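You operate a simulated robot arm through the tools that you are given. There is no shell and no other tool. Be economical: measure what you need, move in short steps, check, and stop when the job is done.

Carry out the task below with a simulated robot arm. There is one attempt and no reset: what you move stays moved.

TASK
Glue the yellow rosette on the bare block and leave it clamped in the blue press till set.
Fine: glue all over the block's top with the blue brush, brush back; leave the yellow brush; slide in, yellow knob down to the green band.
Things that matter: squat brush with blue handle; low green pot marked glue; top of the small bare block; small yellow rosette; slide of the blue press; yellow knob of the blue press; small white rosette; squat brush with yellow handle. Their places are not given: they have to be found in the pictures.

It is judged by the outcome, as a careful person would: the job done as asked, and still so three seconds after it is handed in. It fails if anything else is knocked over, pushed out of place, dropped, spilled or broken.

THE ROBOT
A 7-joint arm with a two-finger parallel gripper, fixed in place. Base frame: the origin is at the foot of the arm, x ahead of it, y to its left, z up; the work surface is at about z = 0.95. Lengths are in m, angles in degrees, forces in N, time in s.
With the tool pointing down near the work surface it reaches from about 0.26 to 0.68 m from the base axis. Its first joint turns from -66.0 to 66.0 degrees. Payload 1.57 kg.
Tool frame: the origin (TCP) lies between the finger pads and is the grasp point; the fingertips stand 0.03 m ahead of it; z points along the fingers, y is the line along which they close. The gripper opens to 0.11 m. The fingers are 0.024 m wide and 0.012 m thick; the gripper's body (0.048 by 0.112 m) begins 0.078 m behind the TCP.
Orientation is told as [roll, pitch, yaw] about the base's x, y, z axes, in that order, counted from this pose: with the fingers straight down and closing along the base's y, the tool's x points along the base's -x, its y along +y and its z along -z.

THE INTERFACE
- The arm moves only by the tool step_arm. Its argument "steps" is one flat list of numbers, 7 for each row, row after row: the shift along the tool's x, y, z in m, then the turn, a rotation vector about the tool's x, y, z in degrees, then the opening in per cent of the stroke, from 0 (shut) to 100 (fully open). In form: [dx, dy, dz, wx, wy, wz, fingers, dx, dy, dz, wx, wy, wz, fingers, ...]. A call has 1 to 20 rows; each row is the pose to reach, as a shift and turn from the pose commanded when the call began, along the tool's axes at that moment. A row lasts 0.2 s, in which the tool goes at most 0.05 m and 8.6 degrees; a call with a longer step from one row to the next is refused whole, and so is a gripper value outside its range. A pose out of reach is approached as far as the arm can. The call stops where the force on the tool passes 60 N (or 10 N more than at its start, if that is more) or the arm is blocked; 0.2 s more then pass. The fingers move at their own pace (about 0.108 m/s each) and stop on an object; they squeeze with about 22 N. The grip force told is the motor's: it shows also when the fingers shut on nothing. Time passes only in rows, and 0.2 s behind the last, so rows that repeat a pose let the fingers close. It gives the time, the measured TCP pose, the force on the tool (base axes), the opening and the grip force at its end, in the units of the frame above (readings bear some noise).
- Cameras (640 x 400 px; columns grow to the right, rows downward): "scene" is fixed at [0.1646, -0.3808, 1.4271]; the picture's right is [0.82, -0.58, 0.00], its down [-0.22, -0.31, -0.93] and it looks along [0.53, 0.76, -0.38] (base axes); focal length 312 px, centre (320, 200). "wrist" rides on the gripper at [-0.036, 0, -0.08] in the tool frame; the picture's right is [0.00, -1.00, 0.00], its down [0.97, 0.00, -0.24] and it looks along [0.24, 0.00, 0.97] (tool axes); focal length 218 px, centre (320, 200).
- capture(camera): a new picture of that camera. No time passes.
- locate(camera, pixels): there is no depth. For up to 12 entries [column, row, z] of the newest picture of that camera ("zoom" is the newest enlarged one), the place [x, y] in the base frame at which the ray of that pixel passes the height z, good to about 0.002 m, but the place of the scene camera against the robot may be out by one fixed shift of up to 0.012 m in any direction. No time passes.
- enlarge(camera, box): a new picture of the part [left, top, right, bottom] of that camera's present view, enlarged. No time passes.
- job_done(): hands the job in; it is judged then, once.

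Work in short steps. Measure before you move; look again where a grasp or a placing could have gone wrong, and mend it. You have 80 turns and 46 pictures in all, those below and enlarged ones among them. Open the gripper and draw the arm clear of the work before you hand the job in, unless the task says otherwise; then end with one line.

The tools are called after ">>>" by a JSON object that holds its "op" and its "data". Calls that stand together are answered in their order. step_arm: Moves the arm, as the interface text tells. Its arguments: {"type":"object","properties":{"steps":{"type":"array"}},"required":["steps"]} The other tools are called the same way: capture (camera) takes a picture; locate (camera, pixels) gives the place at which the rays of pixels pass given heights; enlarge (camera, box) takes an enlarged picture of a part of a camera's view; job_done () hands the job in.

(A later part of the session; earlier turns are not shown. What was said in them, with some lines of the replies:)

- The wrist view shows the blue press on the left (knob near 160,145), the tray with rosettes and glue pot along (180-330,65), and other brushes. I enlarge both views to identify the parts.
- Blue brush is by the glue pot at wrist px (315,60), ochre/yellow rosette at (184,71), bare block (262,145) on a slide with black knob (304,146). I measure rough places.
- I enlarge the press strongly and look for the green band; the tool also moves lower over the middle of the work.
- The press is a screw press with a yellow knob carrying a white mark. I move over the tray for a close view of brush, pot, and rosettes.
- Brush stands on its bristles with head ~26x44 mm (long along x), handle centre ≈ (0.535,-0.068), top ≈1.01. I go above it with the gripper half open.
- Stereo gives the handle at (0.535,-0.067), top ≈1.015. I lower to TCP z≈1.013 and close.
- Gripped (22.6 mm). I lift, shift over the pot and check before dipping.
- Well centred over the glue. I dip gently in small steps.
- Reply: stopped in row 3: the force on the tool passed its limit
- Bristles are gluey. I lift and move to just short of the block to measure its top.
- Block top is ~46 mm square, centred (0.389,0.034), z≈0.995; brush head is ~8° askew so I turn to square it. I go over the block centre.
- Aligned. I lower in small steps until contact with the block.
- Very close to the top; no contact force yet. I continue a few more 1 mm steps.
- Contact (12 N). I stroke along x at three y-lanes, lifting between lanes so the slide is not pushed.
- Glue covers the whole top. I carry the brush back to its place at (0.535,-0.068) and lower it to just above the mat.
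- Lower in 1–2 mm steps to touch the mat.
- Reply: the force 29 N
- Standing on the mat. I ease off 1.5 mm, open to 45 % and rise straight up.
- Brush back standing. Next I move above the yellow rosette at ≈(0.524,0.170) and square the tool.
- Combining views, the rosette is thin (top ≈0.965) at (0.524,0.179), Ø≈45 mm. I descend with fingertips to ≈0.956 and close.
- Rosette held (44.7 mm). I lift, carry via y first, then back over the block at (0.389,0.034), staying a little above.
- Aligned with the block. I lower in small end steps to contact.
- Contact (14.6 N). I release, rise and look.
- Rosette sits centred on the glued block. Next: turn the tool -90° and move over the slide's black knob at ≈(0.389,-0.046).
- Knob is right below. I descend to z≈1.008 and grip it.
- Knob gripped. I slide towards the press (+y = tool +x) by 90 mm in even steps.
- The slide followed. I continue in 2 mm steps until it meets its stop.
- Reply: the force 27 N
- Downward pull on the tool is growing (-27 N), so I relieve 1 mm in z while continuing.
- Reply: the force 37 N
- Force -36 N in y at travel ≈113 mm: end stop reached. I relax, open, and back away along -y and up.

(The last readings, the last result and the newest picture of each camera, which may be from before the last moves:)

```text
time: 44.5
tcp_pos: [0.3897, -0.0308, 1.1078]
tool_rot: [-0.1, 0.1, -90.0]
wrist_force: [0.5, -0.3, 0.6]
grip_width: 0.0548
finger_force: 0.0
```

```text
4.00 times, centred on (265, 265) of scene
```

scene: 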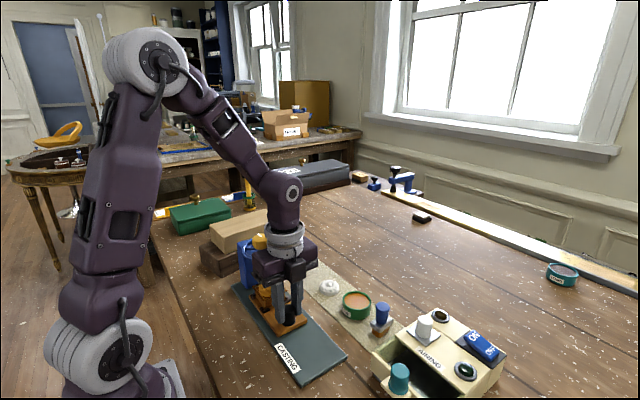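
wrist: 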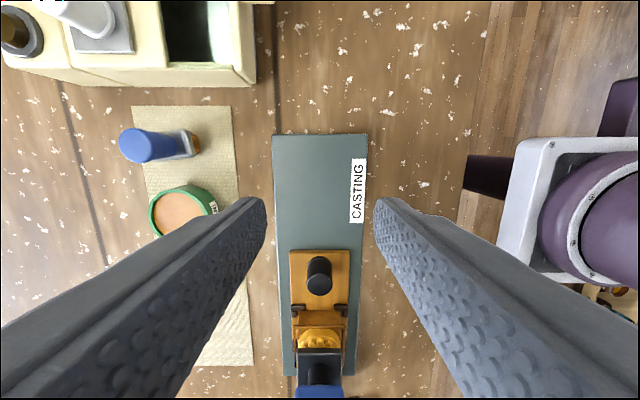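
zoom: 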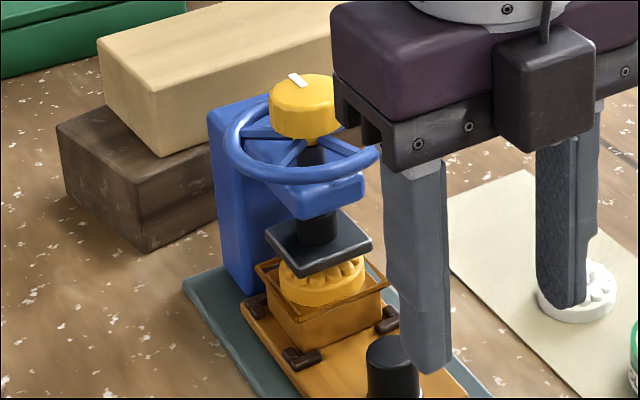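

Rosette is under the pad. I raise and move over the yellow knob (axis ≈(0.389,0.147)), opening the gripper, and look.

>>> {"op": "step_arm", "data": {"steps": [0, 0, -0.04, 0, 0, 0, 60, 0.02, 0, -0.08, 0, 0, 0, 80, 0.06, 0, -0.09, 0, 0, 0, 85, 0.1, 0, -0.09, 0, 0, 0, 85, 0.14, 0, -0.09, 0, 0, 0, 85, 0.178, 0, -0.09, 0, 0, 0, 85, 0.178, 0, -0.08, 0, 0, 0, 85, 0.178, 0, -0.08, 0, 0, 0, 85]}}

>>> {"op": "capture", "data": {"camera": "wrist"}}

```text
time: 46.3
tcp_pos: [0.3899, 0.1484, 1.1881]
tool_rot: [0.0, 0.0, -90.0]
wrist_force: [-0.4, -0.9, -0.4]
grip_width: 0.0935
finger_force: 0.1
```

```text
6 pictures are left
```

wrist: 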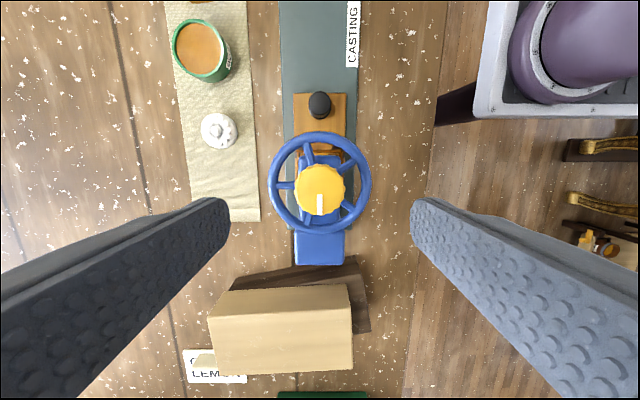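

>>> {"op": "locate", "data": {"camera": "wrist", "pixels": [[319, 190, 1.1], [319, 190, 1.085], [319, 190, 1.07], [294, 190, 1.09], [345, 190, 1.09], [268, 185, 1.07], [371, 185, 1.07], [320, 315, 1.05]]}}

>>> {"op": "locate", "data": {"camera": "scene", "pixels": [[261, 237, 1.1], [261, 237, 1.085], [261, 237, 1.07]]}}

```text
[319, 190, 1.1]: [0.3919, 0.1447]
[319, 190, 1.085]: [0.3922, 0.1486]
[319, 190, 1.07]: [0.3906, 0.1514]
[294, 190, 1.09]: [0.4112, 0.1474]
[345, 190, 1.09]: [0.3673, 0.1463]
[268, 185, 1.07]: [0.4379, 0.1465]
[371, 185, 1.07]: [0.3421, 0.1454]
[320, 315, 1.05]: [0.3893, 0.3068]
```

```text
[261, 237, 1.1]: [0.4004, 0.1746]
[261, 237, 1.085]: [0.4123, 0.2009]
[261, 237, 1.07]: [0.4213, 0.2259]
```

>>> {"op": "enlarge", "data": {"camera": "scene", "box": [238, 224, 290, 276]}}

```text
7.69 times, centred on (264, 250) of scene
```

zoom: 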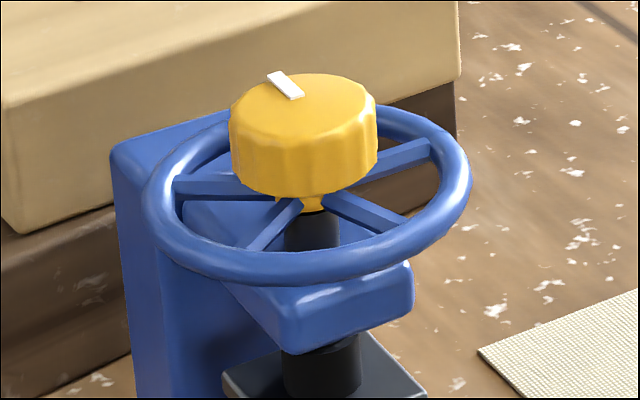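

No band is visible from here; the knob (Ø≈44 mm, top ≈1.10) sits on a screw shaft. I descend so the fingertips straddle the knob above the wheel, and grip.

>>> {"op": "step_arm", "data": {"steps": [0, -0.001, 0.03, 0, 0, 0, 75, 0, -0.001, 0.05, 0, 0, 0, 65, 0, -0.001, 0.062, 0, 0, 0, 62, 0, -0.001, 0.07, 0, 0, 0, 62, 0, -0.001, 0.07, 0, 0, 0, 62, 0, -0.001, 0.07, 0, 0, 0, 40, 0, -0.001, 0.07, 0, 0, 0, 30, 0, -0.001, 0.07, 0, 0, 0, 30]}}

>>> {"op": "enlarge", "data": {"camera": "scene", "box": [225, 205, 305, 305]}}

```text
time: 48.1
tcp_pos: [0.3906, 0.1478, 1.1182]
tool_rot: [0.0, 0.0, -89.9]
wrist_force: [7.6, -0.3, -3.2]
grip_width: 0.0371
finger_force: 43.3
```

```text
4.00 times, centred on (265, 255) of scene
```

zoom: 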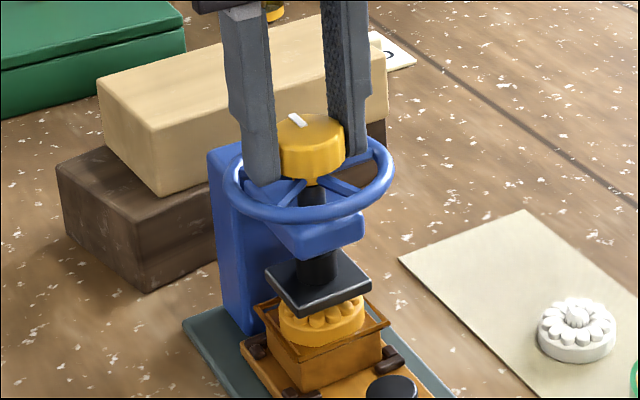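

Good grip (37 mm). I try a gentle clockwise turn of 16° and read the forces.

>>> {"op": "step_arm", "data": {"steps": [0, 0, 0, 0, 0, 4, 30, 0, 0, 0, 0, 0, 8, 30, 0, 0, 0, 0, 0, 12, 30, 0, 0, 0, 0, 0, 16, 30]}}

```text
time: 49.1
tcp_pos: [0.3915, 0.1473, 1.1183]
tool_rot: [0.0, 0.0, -106.1]
wrist_force: [20.9, 4.5, -4.0]
grip_width: 0.0368
finger_force: 43.6
```

It turned without blocking; side force 21 N in x, so I shift ~1.5 mm +x and continue turning another 40°.

>>> {"op": "step_arm", "data": {"steps": [0, 0.0015, 0, 0, 0, 0, 30, 0, 0.0015, 0, 0, 0, 8, 30, 0, 0.0015, 0, 0, 0, 16, 30, 0, 0.0015, 0, 0, 0, 24, 30, 0, 0.0015, 0, 0, 0, 32, 30, 0, 0.0015, 0, 0, 0, 40, 30]}}

>>> {"op": "enlarge", "data": {"camera": "scene", "box": [225, 205, 305, 305]}}

```text
time: 50.5
tcp_pos: [0.3924, 0.1463, 1.1179]
tool_rot: [-0.1, 0.1, -146.0]
wrist_force: [24.4, -0.2, -22.8]
grip_width: 0.037
finger_force: 43.6
```

```text
4.00 times, centred on (265, 255) of scene
```

zoom: 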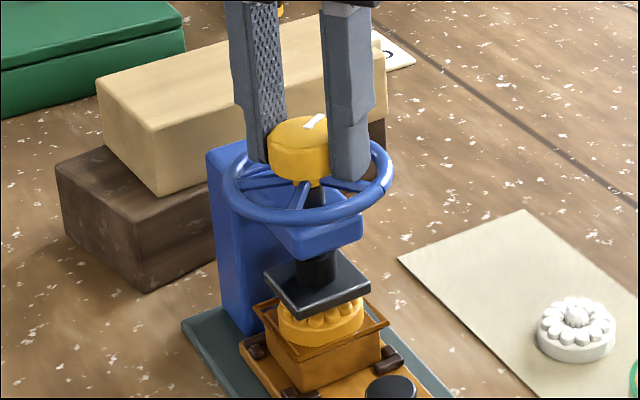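

Knob and wheel turn and the screw is drawing down (fz −23 N). I follow down slightly and turn on another 32°.

>>> {"op": "step_arm", "data": {"steps": [0, 0, 0.0006, 0, 0, 0, 30, 0, 0, 0.0007, 0, 0, 8, 30, 0, 0, 0.0008, 0, 0, 16, 30, 0, 0, 0.0009, 0, 0, 24, 30, 0, 0, 0.001, 0, 0, 32, 30]}}

```text
time: 51.1
tcp_pos: [0.3982, 0.1471, 1.1124]
tool_rot: [-1.7, -0.7, -151.7]
wrist_force: [-4.1, 5.3, -0.8]
grip_width: 0.0393
finger_force: 3.1
out of reach, approached as far as the arm can: row 2, 3
stopped in row 3: the force on the tool passed its limit (the readings are from after the stop); the commanded pose is now the measured one
```

Wrist joint limit (yaw ≈-150) reached and the tool shifted slightly. I open, rise straight and square up.

>>> {"op": "step_arm", "data": {"steps": [0, 0, 0, 0, 0, 0, 45, 0, 0, 0, 0, 0, 0, 60, 0, 0, 0, 0, 0, 0, 60, 0, 0, -0.02, 0, 0, 0, 60, 0, 0, -0.05, 0, 0, 0, 60, -0.0062, -0.0033, -0.07, 1.8, 0.2, -4, 60, -0.0062, -0.0033, -0.07, 1.8, 0.2, -4, 60]}}

```text
time: 52.7
tcp_pos: [0.3932, 0.1457, 1.1825]
tool_rot: [-3.5, -0.3, -147.8]
wrist_force: [-0.4, 0.2, 0.4]
grip_width: 0.0656
finger_force: 0.2
out of reach, approached as far as the arm can: row 4, 5
```

Roll convention is inverse; I fix it and rotate back counter-clockwise ~104°.

>>> {"op": "step_arm", "data": {"steps": [0, 0, 0, -3.5, 0.3, -1, 60, 0, 0, 0, -3.5, 0.3, -4, 60, 0, 0, 0, -3.5, 0.3, -4, 60]}}

>>> {"op": "step_arm", "data": {"steps": [0, 0, 0, 0, 0, -8, 60, 0, 0, 0, 0, 0, -16, 60, 0, 0, 0, 0, 0, -24, 60, 0, 0, 0, 0, 0, -32, 60, 0, 0, 0, 0, 0, -40, 60, 0, 0, 0, 0, 0, -48, 60, 0, 0, 0, 0, 0, -56, 60, 0, 0, 0, 0, 0, -64, 60, 0, 0, 0, 0, 0, -72, 60, 0, 0, 0, 0, 0, -80, 60, 0, 0, 0, 0, 0, -88, 60, 0, 0, 0, 0, 0, -96, 60, 0, 0, 0, 0, 0, -104, 60, 0, 0, 0, 0, 0, -104, 60]}}

```text
time: 53.5
tcp_pos: [0.3953, 0.1448, 1.1826]
tool_rot: [-0.1, 0.2, -143.7]
wrist_force: [-0.1, 0.3, -0.3]
grip_width: 0.0658
finger_force: 0.0
out of reach, approached as far as the arm can: row 1
```

```text
time: 56.5
tcp_pos: [0.3927, 0.145, 1.1828]
tool_rot: [0.2, -0.3, -39.6]
wrist_force: [-0.2, 0.3, 0.0]
grip_width: 0.0658
finger_force: 0.2
```

>>> {"op": "step_arm", "data": {"steps": [0, 0, 0, 0, 0, -8, 60, 0, 0, 0, 0, 0, -16, 60, 0, 0, 0, 0, 0, -24, 60, 0, 0, 0, 0, 0, -32, 60, 0, 0, 0, 0, 0, -40, 60, 0, 0, 0, 0, 0, -48, 60, 0, 0, 0, 0, 0, -56, 60, 0, 0, 0, 0, 0, -64, 60, 0, 0, 0, 0, 0, -72, 60, 0, 0, 0, 0, 0, -80, 60, 0, 0, 0, 0, 0, -88, 60, 0, 0, 0, 0, 0, -96, 60, 0, 0, 0, 0, 0, -104, 60, 0, 0, 0, 0, 0, -112, 60, 0, 0, 0, 0, 0, -120, 60]}}

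>>> {"op": "enlarge", "data": {"camera": "scene", "box": [238, 224, 298, 300]}}

```text
time: 59.7
tcp_pos: [0.3932, 0.145, 1.1836]
tool_rot: [-0.2, -0.1, 80.3]
wrist_force: [-0.9, -0.5, -0.1]
grip_width: 0.0662
finger_force: 0.1
```

```text
5.26 times, centred on (268, 262) of scene
```

zoom: 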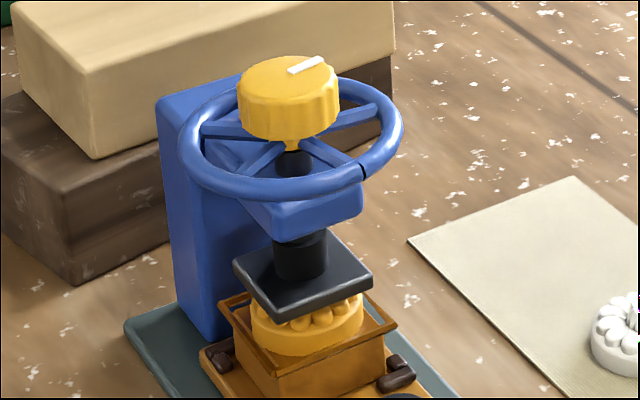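

Screw lowered a little; still a gap above the rosette. From yaw +80 I regrip the knob with ~220° of turning range.

>>> {"op": "step_arm", "data": {"steps": [-0.0013, 0.0013, 0.03, 0, 0, 0, 60, -0.0013, 0.0013, 0.055, 0, 0, 0, 60, -0.0013, 0.0013, 0.0665, 0, 0, 0, 60, -0.0013, 0.0013, 0.0665, 0, 0, 0, 60, -0.0013, 0.0013, 0.0665, 0, 0, 0, 40, -0.0013, 0.0013, 0.0665, 0, 0, 0, 30, -0.0013, 0.0013, 0.0665, 0, 0, 0, 30]}}

```text
time: 61.3
tcp_pos: [0.3914, 0.1466, 1.1154]
tool_rot: [-0.1, -0.1, 80.2]
wrist_force: [-7.3, 2.4, -2.0]
grip_width: 0.0394
finger_force: 3.4
```

Grip force reads low (3.4 N); I command a tighter closing and recheck.

>>> {"op": "step_arm", "data": {"steps": [0, 0, 0, 0, 0, 0, 10, 0, 0, 0, 0, 0, 0, 5, 0, 0, 0, 0, 0, 0, 5]}}

```text
time: 62.1
tcp_pos: [0.3908, 0.1481, 1.1164]
tool_rot: [-0.2, -0.1, 80.2]
wrist_force: [-21.5, 5.3, -2.3]
grip_width: 0.0367
finger_force: 42.8
```

Firm now (36.7 mm). I centre by 1 mm and turn 72° clockwise, following down 0.6 mm.

>>> {"op": "step_arm", "data": {"steps": [-0.0003, 0.001, 0, 0, 0, 0, 5, -0.0003, 0.001, 0.0001, 0, 0, 8, 5, -0.0003, 0.001, 0.0001, 0, 0, 16, 5, -0.0003, 0.001, 0.0002, 0, 0, 24, 5, -0.0003, 0.001, 0.0003, 0, 0, 32, 5, -0.0003, 0.001, 0.0003, 0, 0, 40, 5, -0.0003, 0.001, 0.0004, 0, 0, 48, 5, -0.0003, 0.001, 0.0005, 0, 0, 56, 5, -0.0003, 0.001, 0.0005, 0, 0, 64, 5, -0.0003, 0.001, 0.0006, 0, 0, 72, 5]}}

```text
time: 64.3
tcp_pos: [0.3933, 0.1463, 1.1139]
tool_rot: [-0.1, -0.2, 7.9]
wrist_force: [16.0, -20.3, -38.7]
grip_width: 0.0365
finger_force: 42.9
```

Screw drew down ~2.3 mm (fz −39 N). I relieve, recentre and continue 40° with matching descent.

>>> {"op": "step_arm", "data": {"steps": [-0.0009, -0.0011, 0.001, 0, 0, 0, 5, -0.0009, -0.0011, 0.0013, 0, 0, 8, 5, -0.0009, -0.0011, 0.0015, 0, 0, 16, 5, -0.0009, -0.0011, 0.0017, 0, 0, 24, 5, -0.0009, -0.0011, 0.002, 0, 0, 32, 5, -0.0009, -0.0011, 0.0022, 0, 0, 40, 5]}}

```text
time: 65.7
tcp_pos: [0.3913, 0.1437, 1.1131]
tool_rot: [0.0, -0.1, -32.0]
wrist_force: [-9.3, -33.7, -2.7]
grip_width: 0.0362
finger_force: 42.9
```

>>> {"op": "enlarge", "data": {"camera": "scene", "box": [238, 224, 298, 300]}}

```text
5.26 times, centred on (268, 262) of scene
```

zoom: 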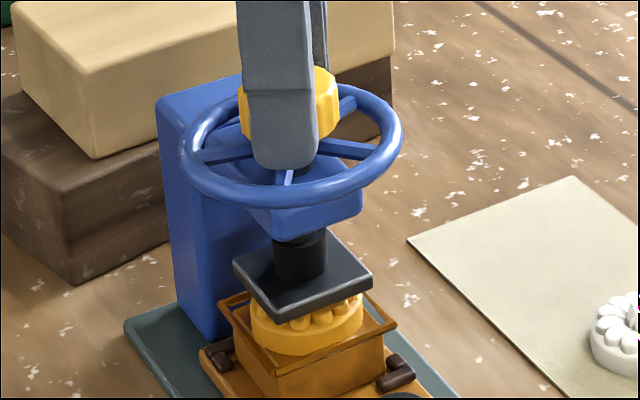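

The pad is unchanged while knob/wheel have come down, and any band low on the shaft is hidden by the rim from here. I release, rise, and prepare a low side view with my last picture.

>>> {"op": "step_arm", "data": {"steps": [0, 0, 0, 0, 0, 0, 40, 0, 0, 0, 0, 0, 0, 60, 0, 0, 0, 0, 0, 0, 60, 0, 0, -0.02, 0, 0, 0, 60, 0, 0, -0.06, 0, 0, 0, 60, 0, 0, -0.08, 0, 0, 8, 60, 0, 0, -0.08, 0, 0, 16, 60, 0, 0, -0.08, 0, 0, 24, 60, 0, 0, -0.08, 0, 0, 32, 60, 0, 0, -0.08, 0, 0, 40, 60, 0, 0, -0.08, 0, 0, 48, 60, 0, 0, -0.08, 0, 0, 56, 60, 0, 0, -0.08, 0, 0, 58, 60]}}

```text
time: 68.5
tcp_pos: [0.3907, 0.1467, 1.1952]
tool_rot: [0.2, 0.1, -89.9]
wrist_force: [0.6, -0.2, -0.2]
grip_width: 0.0662
finger_force: 0.0
```

>>> {"op": "step_arm", "data": {"steps": [-0.04, 0, 0, 0, 0, 0, 80, -0.08, 0, 0, 0, 0, 0, 100, -0.12, 0, 0, 0, 0, 0, 100, -0.167, 0, 0, 0, 0, 0, 100, -0.167, 0, 0.01, 0, 8, 0, 100, -0.167, 0, 0.03, 0, 16, 0, 100, -0.167, 0, 0.045, 0, 24, 0, 100, -0.167, 0, 0.06, 0, 32, 0, 100, -0.167, 0, 0.075, 0, 40, 0, 100, -0.167, 0, 0.09, 0, 48, 0, 100, -0.167, 0, 0.1, 0, 56, 0, 100, -0.167, 0, 0.11, 0, 63, 0, 100, -0.167, 0, 0.12, 0, 70, 0, 100, -0.167, 0, 0.12, 0, 70, 0, 100]}}

```text
time: 71.5
tcp_pos: [0.3935, -0.02, 1.0734]
tool_rot: [0.9, 70.2, -89.0]
wrist_force: [-0.1, 0.4, -0.2]
grip_width: 0.1101
finger_force: 0.1
```

Reached a near-horizontal view pose. I take the last picture of the press side.

>>> {"op": "enlarge", "data": {"camera": "wrist", "box": [250, 125, 394, 240]}}

```text
3.48 times, centred on (322, 182) of wrist
```

zoom: 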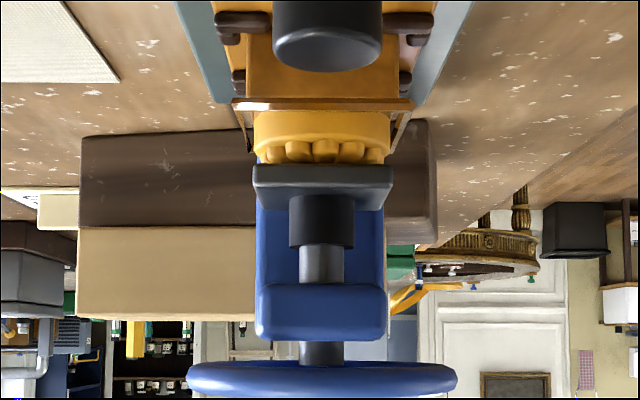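

No pictures remain. The side view (upside down) shows the pad resting against the petals and 7 mm left between wheel and bracket, no band visible yet; so it must be tightened by feel. I return to upright.

>>> {"op": "step_arm", "data": {"steps": [0.0125, 0, -0.0045, 0, -7, 0, 100, 0.025, 0, -0.009, 0, -14, 0, 100, 0.0375, 0, -0.0135, 0, -22, 0, 100, 0.05, 0, -0.018, 0, -30, 0, 100, 0.063, 0, -0.023, 0, -38, 0, 100, 0.075, 0, -0.0275, 0, -46, 0, 100, 0.088, 0, -0.032, 0, -54, 0, 80, 0.1, 0, -0.0365, 0, -62, 0, 70, 0.1128, 0, -0.041, 0, -70, 0, 60, 0.1128, 0, -0.041, 0, -70, 0, 60]}}

```text
time: 73.7
tcp_pos: [0.3924, -0.0218, 1.194]
tool_rot: [0.4, 0.0, -89.7]
wrist_force: [-0.1, 0.1, 0.3]
grip_width: 0.0661
finger_force: 0.1
```

I go back above the knob, rotating to yaw ≈+62 for turning range.

>>> {"op": "step_arm", "data": {"steps": [0.008, 0, 0, 0, 0, -8, 60, 0.017, 0, 0, 0, 0, -16, 60, 0.026, 0, 0, 0, 0, -24, 60, 0.035, 0, 0, 0, 0, -32, 60, 0.044, 0, 0, 0, 0, -40, 60, 0.053, 0, 0, 0, 0, -48, 60, 0.062, 0, 0, 0, 0, -56, 60, 0.071, 0, 0, 0, 0, -64, 60, 0.08, 0, 0, 0, 0, -72, 60, 0.089, 0, 0, 0, 0, -80, 60, 0.098, 0, 0, 0, 0, -88, 60, 0.107, 0, 0, 0, 0, -96, 60, 0.116, 0, 0, 0, 0, -104, 60, 0.125, 0, 0, 0, 0, -112, 60, 0.134, 0, 0, 0, 0, -120, 60, 0.143, 0, 0, 0, 0, -128, 60, 0.152, 0, 0, 0, 0, -136, 60, 0.161, 0, 0, 0, 0, -144, 60, 0.1685, -0.001, 0, 0, 0, -150, 60, 0.1685, -0.001, 0, 0, 0, -150, 60]}}

```text
time: 77.9
tcp_pos: [0.39, 0.1486, 1.1937]
tool_rot: [-0.2, -0.3, 60.3]
wrist_force: [-1.0, 0.0, -0.2]
grip_width: 0.0661
finger_force: 0.1
```

>>> {"op": "step_arm", "data": {"steps": [0.0005, -0.001, 0.04, 0, 0, 0, 60, 0.0005, -0.001, 0.07, 0, 0, 0, 60, 0.0005, -0.001, 0.0785, 0, 0, 0, 60, 0.0005, -0.001, 0.0785, 0, 0, 0, 60, 0.0005, -0.001, 0.0785, 0, 0, 0, 35, 0.0005, -0.001, 0.0785, 0, 0, 0, 10, 0.0005, -0.001, 0.0785, 0, 0, 0, 5, 0.0005, -0.001, 0.0785, 0, 0, 0, 5]}}

```text
time: 79.7
tcp_pos: [0.3923, 0.1481, 1.1149]
tool_rot: [-0.2, -0.3, 60.3]
wrist_force: [-5.1, 1.5, -3.5]
grip_width: 0.0363
finger_force: 42.2
```

Well centred grip. I turn 32° with z held, to read the screw's pull.

>>> {"op": "step_arm", "data": {"steps": [0, 0, 0, 0, 0, 8, 5, 0, 0, 0, 0, 0, 16, 5, 0, 0, 0, 0, 0, 24, 5, 0, 0, 0, 0, 0, 32, 5, 0, 0, 0, 0, 0, 32, 5]}}

```text
time: 80.9
tcp_pos: [0.3925, 0.1464, 1.1158]
tool_rot: [-0.1, -0.1, 28.1]
wrist_force: [6.9, -6.6, -26.6]
grip_width: 0.0361
finger_force: 43.0
```

Still descending at ≈0.028 mm/deg (fz −27 N). I turn 32° more, following 1.8 mm.

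>>> {"op": "step_arm", "data": {"steps": [0, 0, 0.0009, 0, 0, 0, 5, 0, 0, 0.0011, 0, 0, 8, 5, 0, 0, 0.0013, 0, 0, 16, 5, 0, 0, 0.0016, 0, 0, 24, 5, 0, 0, 0.0018, 0, 0, 32, 5, 0, 0, 0.0018, 0, 0, 32, 5]}}

```text
time: 82.3
tcp_pos: [0.3925, 0.1441, 1.1145]
tool_rot: [-0.1, -0.3, -3.9]
wrist_force: [12.8, -34.9, -2.4]
grip_width: 0.0359
finger_force: 42.6
```

>>> {"op": "step_arm", "data": {"steps": [-0.0005, -0.0013, 0, 0, 0, 0, 5, -0.0005, -0.0013, 0, 0, 0, 8, 5, -0.0005, -0.0013, 0.0, 0, 0, 16, 5, -0.0005, -0.0013, 0.0, 0, 0, 24, 5, -0.0005, -0.0013, 0.0, 0, 0, 32, 5, -0.0005, -0.0013, 0.0, 0, 0, 32, 5]}}

```text
time: 83.7
tcp_pos: [0.3918, 0.1428, 1.1121]
tool_rot: [-0.1, -0.3, -36.0]
wrist_force: [2.8, -38.4, -30.6]
grip_width: 0.0358
finger_force: 43.0
```

Still advancing uniformly (fz −28 N per 32°), no tightening felt. I recentre and turn another 32°, following.

>>> {"op": "step_arm", "data": {"steps": [-0.0009, -0.0012, 0.0009, 0, 0, 0, 5, -0.0009, -0.0012, 0.0011, 0, 0, 8, 5, -0.0009, -0.0012, 0.0013, 0, 0, 16, 5, -0.0009, -0.0012, 0.0016, 0, 0, 24, 5, -0.0009, -0.0012, 0.0018, 0, 0, 32, 5, -0.0009, -0.0012, 0.0018, 0, 0, 32, 5]}}

```text
time: 85.1
tcp_pos: [0.3906, 0.1428, 1.1115]
tool_rot: [0.0, -0.1, -67.9]
wrist_force: [-8.3, -34.0, -8.5]
grip_width: 0.0361
finger_force: 43.3
```

>>> {"op": "step_arm", "data": {"steps": [-0.0014, -0.0008, 0, 0, 0, 0, 5, -0.0014, -0.0008, 0, 0, 0, 8, 5, -0.0014, -0.0008, 0.0, 0, 0, 16, 5, -0.0014, -0.0008, 0.0, 0, 0, 24, 5, -0.0014, -0.0008, 0.0, 0, 0, 32, 5, -0.0014, -0.0008, 0.0, 0, 0, 32, 5]}}

```text
time: 86.5
tcp_pos: [0.3887, 0.143, 1.1126]
tool_rot: [0.0, 0.0, -99.9]
wrist_force: [-29.3, -3.8, -2.3]
grip_width: 0.037
finger_force: 43.1
```

The pull stopped growing in this turn (fz −2 N, width jumped to 37 mm): the fingers slipped, i.e. the knob has become firm or the grip was poor. I regrip 3 mm lower, re-centred, to tell which.

>>> {"op": "step_arm", "data": {"steps": [0, 0, 0, 0, 0, 0, 30, 0, 0, 0, 0, 0, 0, 55, 0, 0, 0, 0, 0, 0, 55, 0.001, 0.002, 0.003, 0, 0, 0, 55, 0.001, 0.002, 0.003, 0, 0, 0, 55, 0.001, 0.002, 0.003, 0, 0, 0, 30, 0.001, 0.002, 0.003, 0, 0, 0, 5, 0.001, 0.002, 0.003, 0, 0, 0, 5, 0.001, 0.002, 0.003, 0, 0, 0, 5]}}

>>> {"op": "step_arm", "data": {"steps": [0, 0, 0, 0, 0, 6, 5, 0, 0, 0, 0, 0, 12, 5, 0, 0, 0, 0, 0, 18, 5, 0, 0, 0, 0, 0, 18, 5]}}

```text
time: 88.5
tcp_pos: [0.3901, 0.1463, 1.1084]
tool_rot: [-0.3, 0.0, -99.7]
wrist_force: [-45.1, 18.7, 1.5]
grip_width: 0.0365
finger_force: 43.2
```

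```text
time: 89.5
tcp_pos: [0.3899, 0.145, 1.1076]
tool_rot: [-0.3, 0.2, -118.0]
wrist_force: [-44.9, 19.9, -16.9]
grip_width: 0.0364
finger_force: 43.5
```

Still descending (−18 N in 18°), so earlier was a grip slip. I recentre and turn another 20°.

>>> {"op": "step_arm", "data": {"steps": [0, -0.0016, 0.0006, 0, 0, 0, 5, 0, -0.0016, 0.0006, 0, 0, 7, 5, 0, -0.0016, 0.0006, 0, 0, 14, 5, 0, -0.0016, 0.0006, 0, 0, 20, 5, 0, -0.0016, 0.0006, 0, 0, 20, 5]}}

```text
time: 90.7
tcp_pos: [0.391, 0.146, 1.1073]
tool_rot: [-0.1, 0.0, -138.0]
wrist_force: [-36.2, 17.4, -21.5]
grip_width: 0.036
finger_force: 42.4
```

Still advancing. I release, rise slightly and rewind for another turn.

>>> {"op": "step_arm", "data": {"steps": [0, 0, 0, 0, 0, 0, 30, 0, 0, 0, 0, 0, 0, 60, 0, 0, 0, 0, 0, 0, 60, 0, 0, -0.02, 0, 0, 0, 60, 0, 0, -0.04, 0, 0, -8, 60, 0, 0, -0.04, 0, 0, -16, 60, 0, 0, -0.04, 0, 0, -24, 60, 0, 0, -0.04, 0, 0, -32, 60, 0, 0, -0.04, 0, 0, -40, 60, 0, 0, -0.04, 0, 0, -48, 60, 0, 0, -0.04, 0, 0, -56, 60, 0, 0, -0.04, 0, 0, -64, 60, 0, 0, -0.04, 0, 0, -72, 60, 0, 0, -0.04, 0, 0, -80, 60, 0, 0, -0.04, 0, 0, -88, 60, 0, 0, -0.04, 0, 0, -96, 60, 0, 0, -0.04, 0, 0, -104, 60, 0, 0, -0.04, 0, 0, -112, 60, 0, 0, -0.04, 0, 0, -120, 60, 0, 0, -0.04, 0, 0, -124, 60]}}

>>> {"op": "step_arm", "data": {"steps": [0, 0, 0, 0, 0, -8, 60, 0, 0, 0, 0, 0, -16, 60, 0, 0, 0, 0, 0, -24, 60, 0, 0, 0, 0, 0, -32, 60, 0, 0, 0, 0, 0, -40, 60, 0, 0, 0, 0, 0, -48, 60, 0, 0, 0, 0, 0, -56, 60, 0, 0, 0, 0, 0, -64, 60, 0, 0, 0, 0, 0, -72, 60, 0, 0, 0, 0, 0, -72, 60]}}

```text
time: 94.9
tcp_pos: [0.3939, 0.1436, 1.1475]
tool_rot: [0.1, -0.3, -13.8]
wrist_force: [-0.8, 0.1, -1.3]
grip_width: 0.0663
finger_force: 0.0
```

```text
time: 97.1
tcp_pos: [0.3941, 0.1436, 1.1479]
tool_rot: [-0.3, -0.2, 58.3]
wrist_force: [0.4, -0.2, -0.6]
grip_width: 0.066
finger_force: 0.1
```

>>> {"op": "step_arm", "data": {"steps": [-0.0018, 0.0035, 0.0, 0, 0, 0, 50, -0.0018, 0.0035, 0.02, 0, 0, 0, 50, -0.0018, 0.0035, 0.034, 0, 0, 0, 50, -0.0018, 0.0035, 0.038, 0, 0, 0, 50, -0.0018, 0.0035, 0.038, 0, 0, 0, 50, -0.0018, 0.0035, 0.038, 0, 0, 0, 30, -0.0018, 0.0035, 0.038, 0, 0, 0, 5, -0.0018, 0.0035, 0.038, 0, 0, 0, 5]}}

>>> {"op": "step_arm", "data": {"steps": [0, 0, 0, 0, 0, 8, 5, 0, 0, 0, 0, 0, 16, 5, 0, 0, 0, 0, 0, 24, 5, 0, 0, 0, 0, 0, 24, 5]}}

```text
time: 98.9
tcp_pos: [0.3905, 0.148, 1.1105]
tool_rot: [-0.2, -0.2, 58.2]
wrist_force: [10.3, -3.1, -4.6]
grip_width: 0.0367
finger_force: 42.8
```

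```text
time: 99.9
tcp_pos: [0.3925, 0.1462, 1.1089]
tool_rot: [0.0, -0.3, 33.9]
wrist_force: [28.4, -8.6, -32.0]
grip_width: 0.0365
finger_force: 42.9
```

>>> {"op": "step_arm", "data": {"steps": [-0.0007, -0.0008, 0.0011, 0, 0, 0, 5, -0.0007, -0.0008, 0.0011, 0, 0, 0, 5]}}

>>> {"op": "step_arm", "data": {"steps": [0, 0, 0, 0, 0, 8, 5, 0, 0, 0, 0, 0, 16, 5, 0, 0, 0, 0, 0, 24, 5, 0, 0, 0, 0, 0, 24, 5]}}

```text
time: 100.5
tcp_pos: [0.3922, 0.1458, 1.1082]
tool_rot: [-0.2, -0.3, 34.2]
wrist_force: [16.5, -12.1, 1.1]
grip_width: 0.0365
finger_force: 43.4
```

```text
time: 101.5
tcp_pos: [0.3917, 0.1466, 1.107]
tool_rot: [-0.1, -0.2, 10.1]
wrist_force: [19.9, -25.2, -10.7]
grip_width: 0.0364
finger_force: 43.1
```

Descent in this turn was smaller (−12 N for 24°). I check with another 16°.

>>> {"op": "step_arm", "data": {"steps": [0, 0, 0, 0, 0, 8, 5, 0, 0, 0, 0, 0, 16, 5, 0, 0, 0, 0, 0, 16, 5]}}

```text
time: 102.3
tcp_pos: [0.3919, 0.1456, 1.107]
tool_rot: [-0.1, -0.1, -5.9]
wrist_force: [17.2, -32.9, -24.6]
grip_width: 0.0364
finger_force: 43.0
```

Still advancing. I relieve 0.8 mm and continue 24°.

>>> {"op": "step_arm", "data": {"steps": [-0.0005, -0.001, 0.0008, 0, 0, 0, 5, -0.0005, -0.001, 0.0008, 0, 0, 8, 5, -0.0005, -0.001, 0.0008, 0, 0, 16, 5, -0.0005, -0.001, 0.0008, 0, 0, 24, 5, -0.0005, -0.001, 0.0008, 0, 0, 24, 5]}}

```text
time: 103.5
tcp_pos: [0.3928, 0.1446, 1.1076]
tool_rot: [-0.1, -0.4, -29.8]
wrist_force: [-2.1, -39.2, -6.4]
grip_width: 0.0365
finger_force: 43.2
```

>>> {"op": "step_arm", "data": {"steps": [0, -0.001, 0, 0, 0, 8, 5, 0, -0.001, 0, 0, 0, 16, 5, 0, -0.001, 0, 0, 0, 24, 5, 0, -0.001, 0, 0, 0, 24, 5]}}

```text
time: 104.5
tcp_pos: [0.3907, 0.1455, 1.1077]
tool_rot: [0.1, -0.1, -53.9]
wrist_force: [-15.7, -21.0, 0.2]
grip_width: 0.0361
finger_force: 43.0
```

>>> {"op": "step_arm", "data": {"steps": [0, -0.0005, 0, 0, 0, 8, 5, 0, -0.0005, 0, 0, 0, 16, 5, 0, -0.0005, 0, 0, 0, 24, 5, 0, -0.0005, 0, 0, 0, 24, 5]}}

```text
time: 105.5
tcp_pos: [0.3906, 0.1442, 1.1074]
tool_rot: [0.2, -0.1, -77.9]
wrist_force: [-18.9, -10.0, 3.4]
grip_width: 0.0368
finger_force: 43.6
```

No more descent over 48°: the fingers slip on a firm knob. I confirm with one regrip 2 mm lower and a 16° try.

>>> {"op": "step_arm", "data": {"steps": [0, 0, 0, 0, 0, 0, 30, 0, 0, 0, 0, 0, 0, 50, 0.001, 0.0005, 0.002, 0, 0, 0, 50, 0.001, 0.0005, 0.002, 0, 0, 0, 50, 0.001, 0.0005, 0.002, 0, 0, 0, 30, 0.001, 0.0005, 0.002, 0, 0, 0, 5, 0.001, 0.0005, 0.002, 0, 0, 0, 5, 0.001, 0.0005, 0.002, 0, 0, 0, 5]}}

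>>> {"op": "step_arm", "data": {"steps": [0, 0, 0, 0, 0, 8, 5, 0, 0, 0, 0, 0, 16, 5, 0, 0, 0, 0, 0, 16, 5]}}

```text
time: 107.3
tcp_pos: [0.3903, 0.1454, 1.1068]
tool_rot: [0.0, -0.1, -77.8]
wrist_force: [-23.5, -4.0, 2.2]
grip_width: 0.0371
finger_force: 43.5
```

```text
time: 108.1
tcp_pos: [0.3899, 0.1447, 1.1048]
tool_rot: [0.1, 0.0, -93.9]
wrist_force: [-26.8, -3.0, -7.6]
grip_width: 0.0371
finger_force: 43.6
```

>>> {"op": "step_arm", "data": {"steps": [0, 0, 0, 0, 0, 8, 5, 0, 0, 0, 0, 0, 16, 5, 0, 0, 0, 0, 0, 24, 5, 0, 0, 0, 0, 0, 24, 5]}}

```text
time: 109.1
tcp_pos: [0.3909, 0.1453, 1.1057]
tool_rot: [0.1, 0.0, -117.9]
wrist_force: [-22.5, -3.2, -34.6]
grip_width: 0.037
finger_force: 43.3
```

Turns are running short, and the knob is now turned down well beyond first contact. I release, rise and draw clear.

>>> {"op": "step_arm", "data": {"steps": [0, 0, 0.0008, 0, 0, 0, 5, 0, 0, 0.0008, 0, 0, 0, 30, 0, 0, 0.0008, 0, 0, 0, 55, 0, 0, 0.0008, 0, 0, 0, 55, 0, 0, -0.02, 0, 0, 0, 55, 0, 0, -0.06, 0, 0, 0, 55, 0, 0, -0.1, 0, 0, 0, 60, -0.01, 0, -0.14, 0, 0, 0, 60, -0.05, 0, -0.16, 0, 0, -4, 60, -0.09, 0, -0.16, 0, 0, -12, 60, -0.13, 0, -0.16, 0, 0, -20, 60, -0.16, 0, -0.16, 0, 0, -28, 60, -0.16, 0, -0.16, 0, 0, -28, 60]}}

```text
time: 111.9
tcp_pos: [0.316, 0.0046, 1.265]
tool_rot: [0.3, 0.1, -89.8]
wrist_force: [0.7, -0.3, 0.3]
grip_width: 0.0661
finger_force: 0.0
```

>>> {"op": "job_done", "data": {}}

```text
The job is handed in.
```

I handed the job in, but I can't confirm the last part: I never saw the green band, so I don't know whether the yellow knob is on it. I had used all my pictures, so I tightened the knob by feel. It went down roughly 12 mm, well past where the pad appeared to meet the rosette. It never came to a clear stop, so it could be under- or over-tightened. Everything else was done: glue covers the block's top, the blue brush is back in its place, the yellow rosette is on the block, the slide is in to its stop, and I did not touch the yellow brush.
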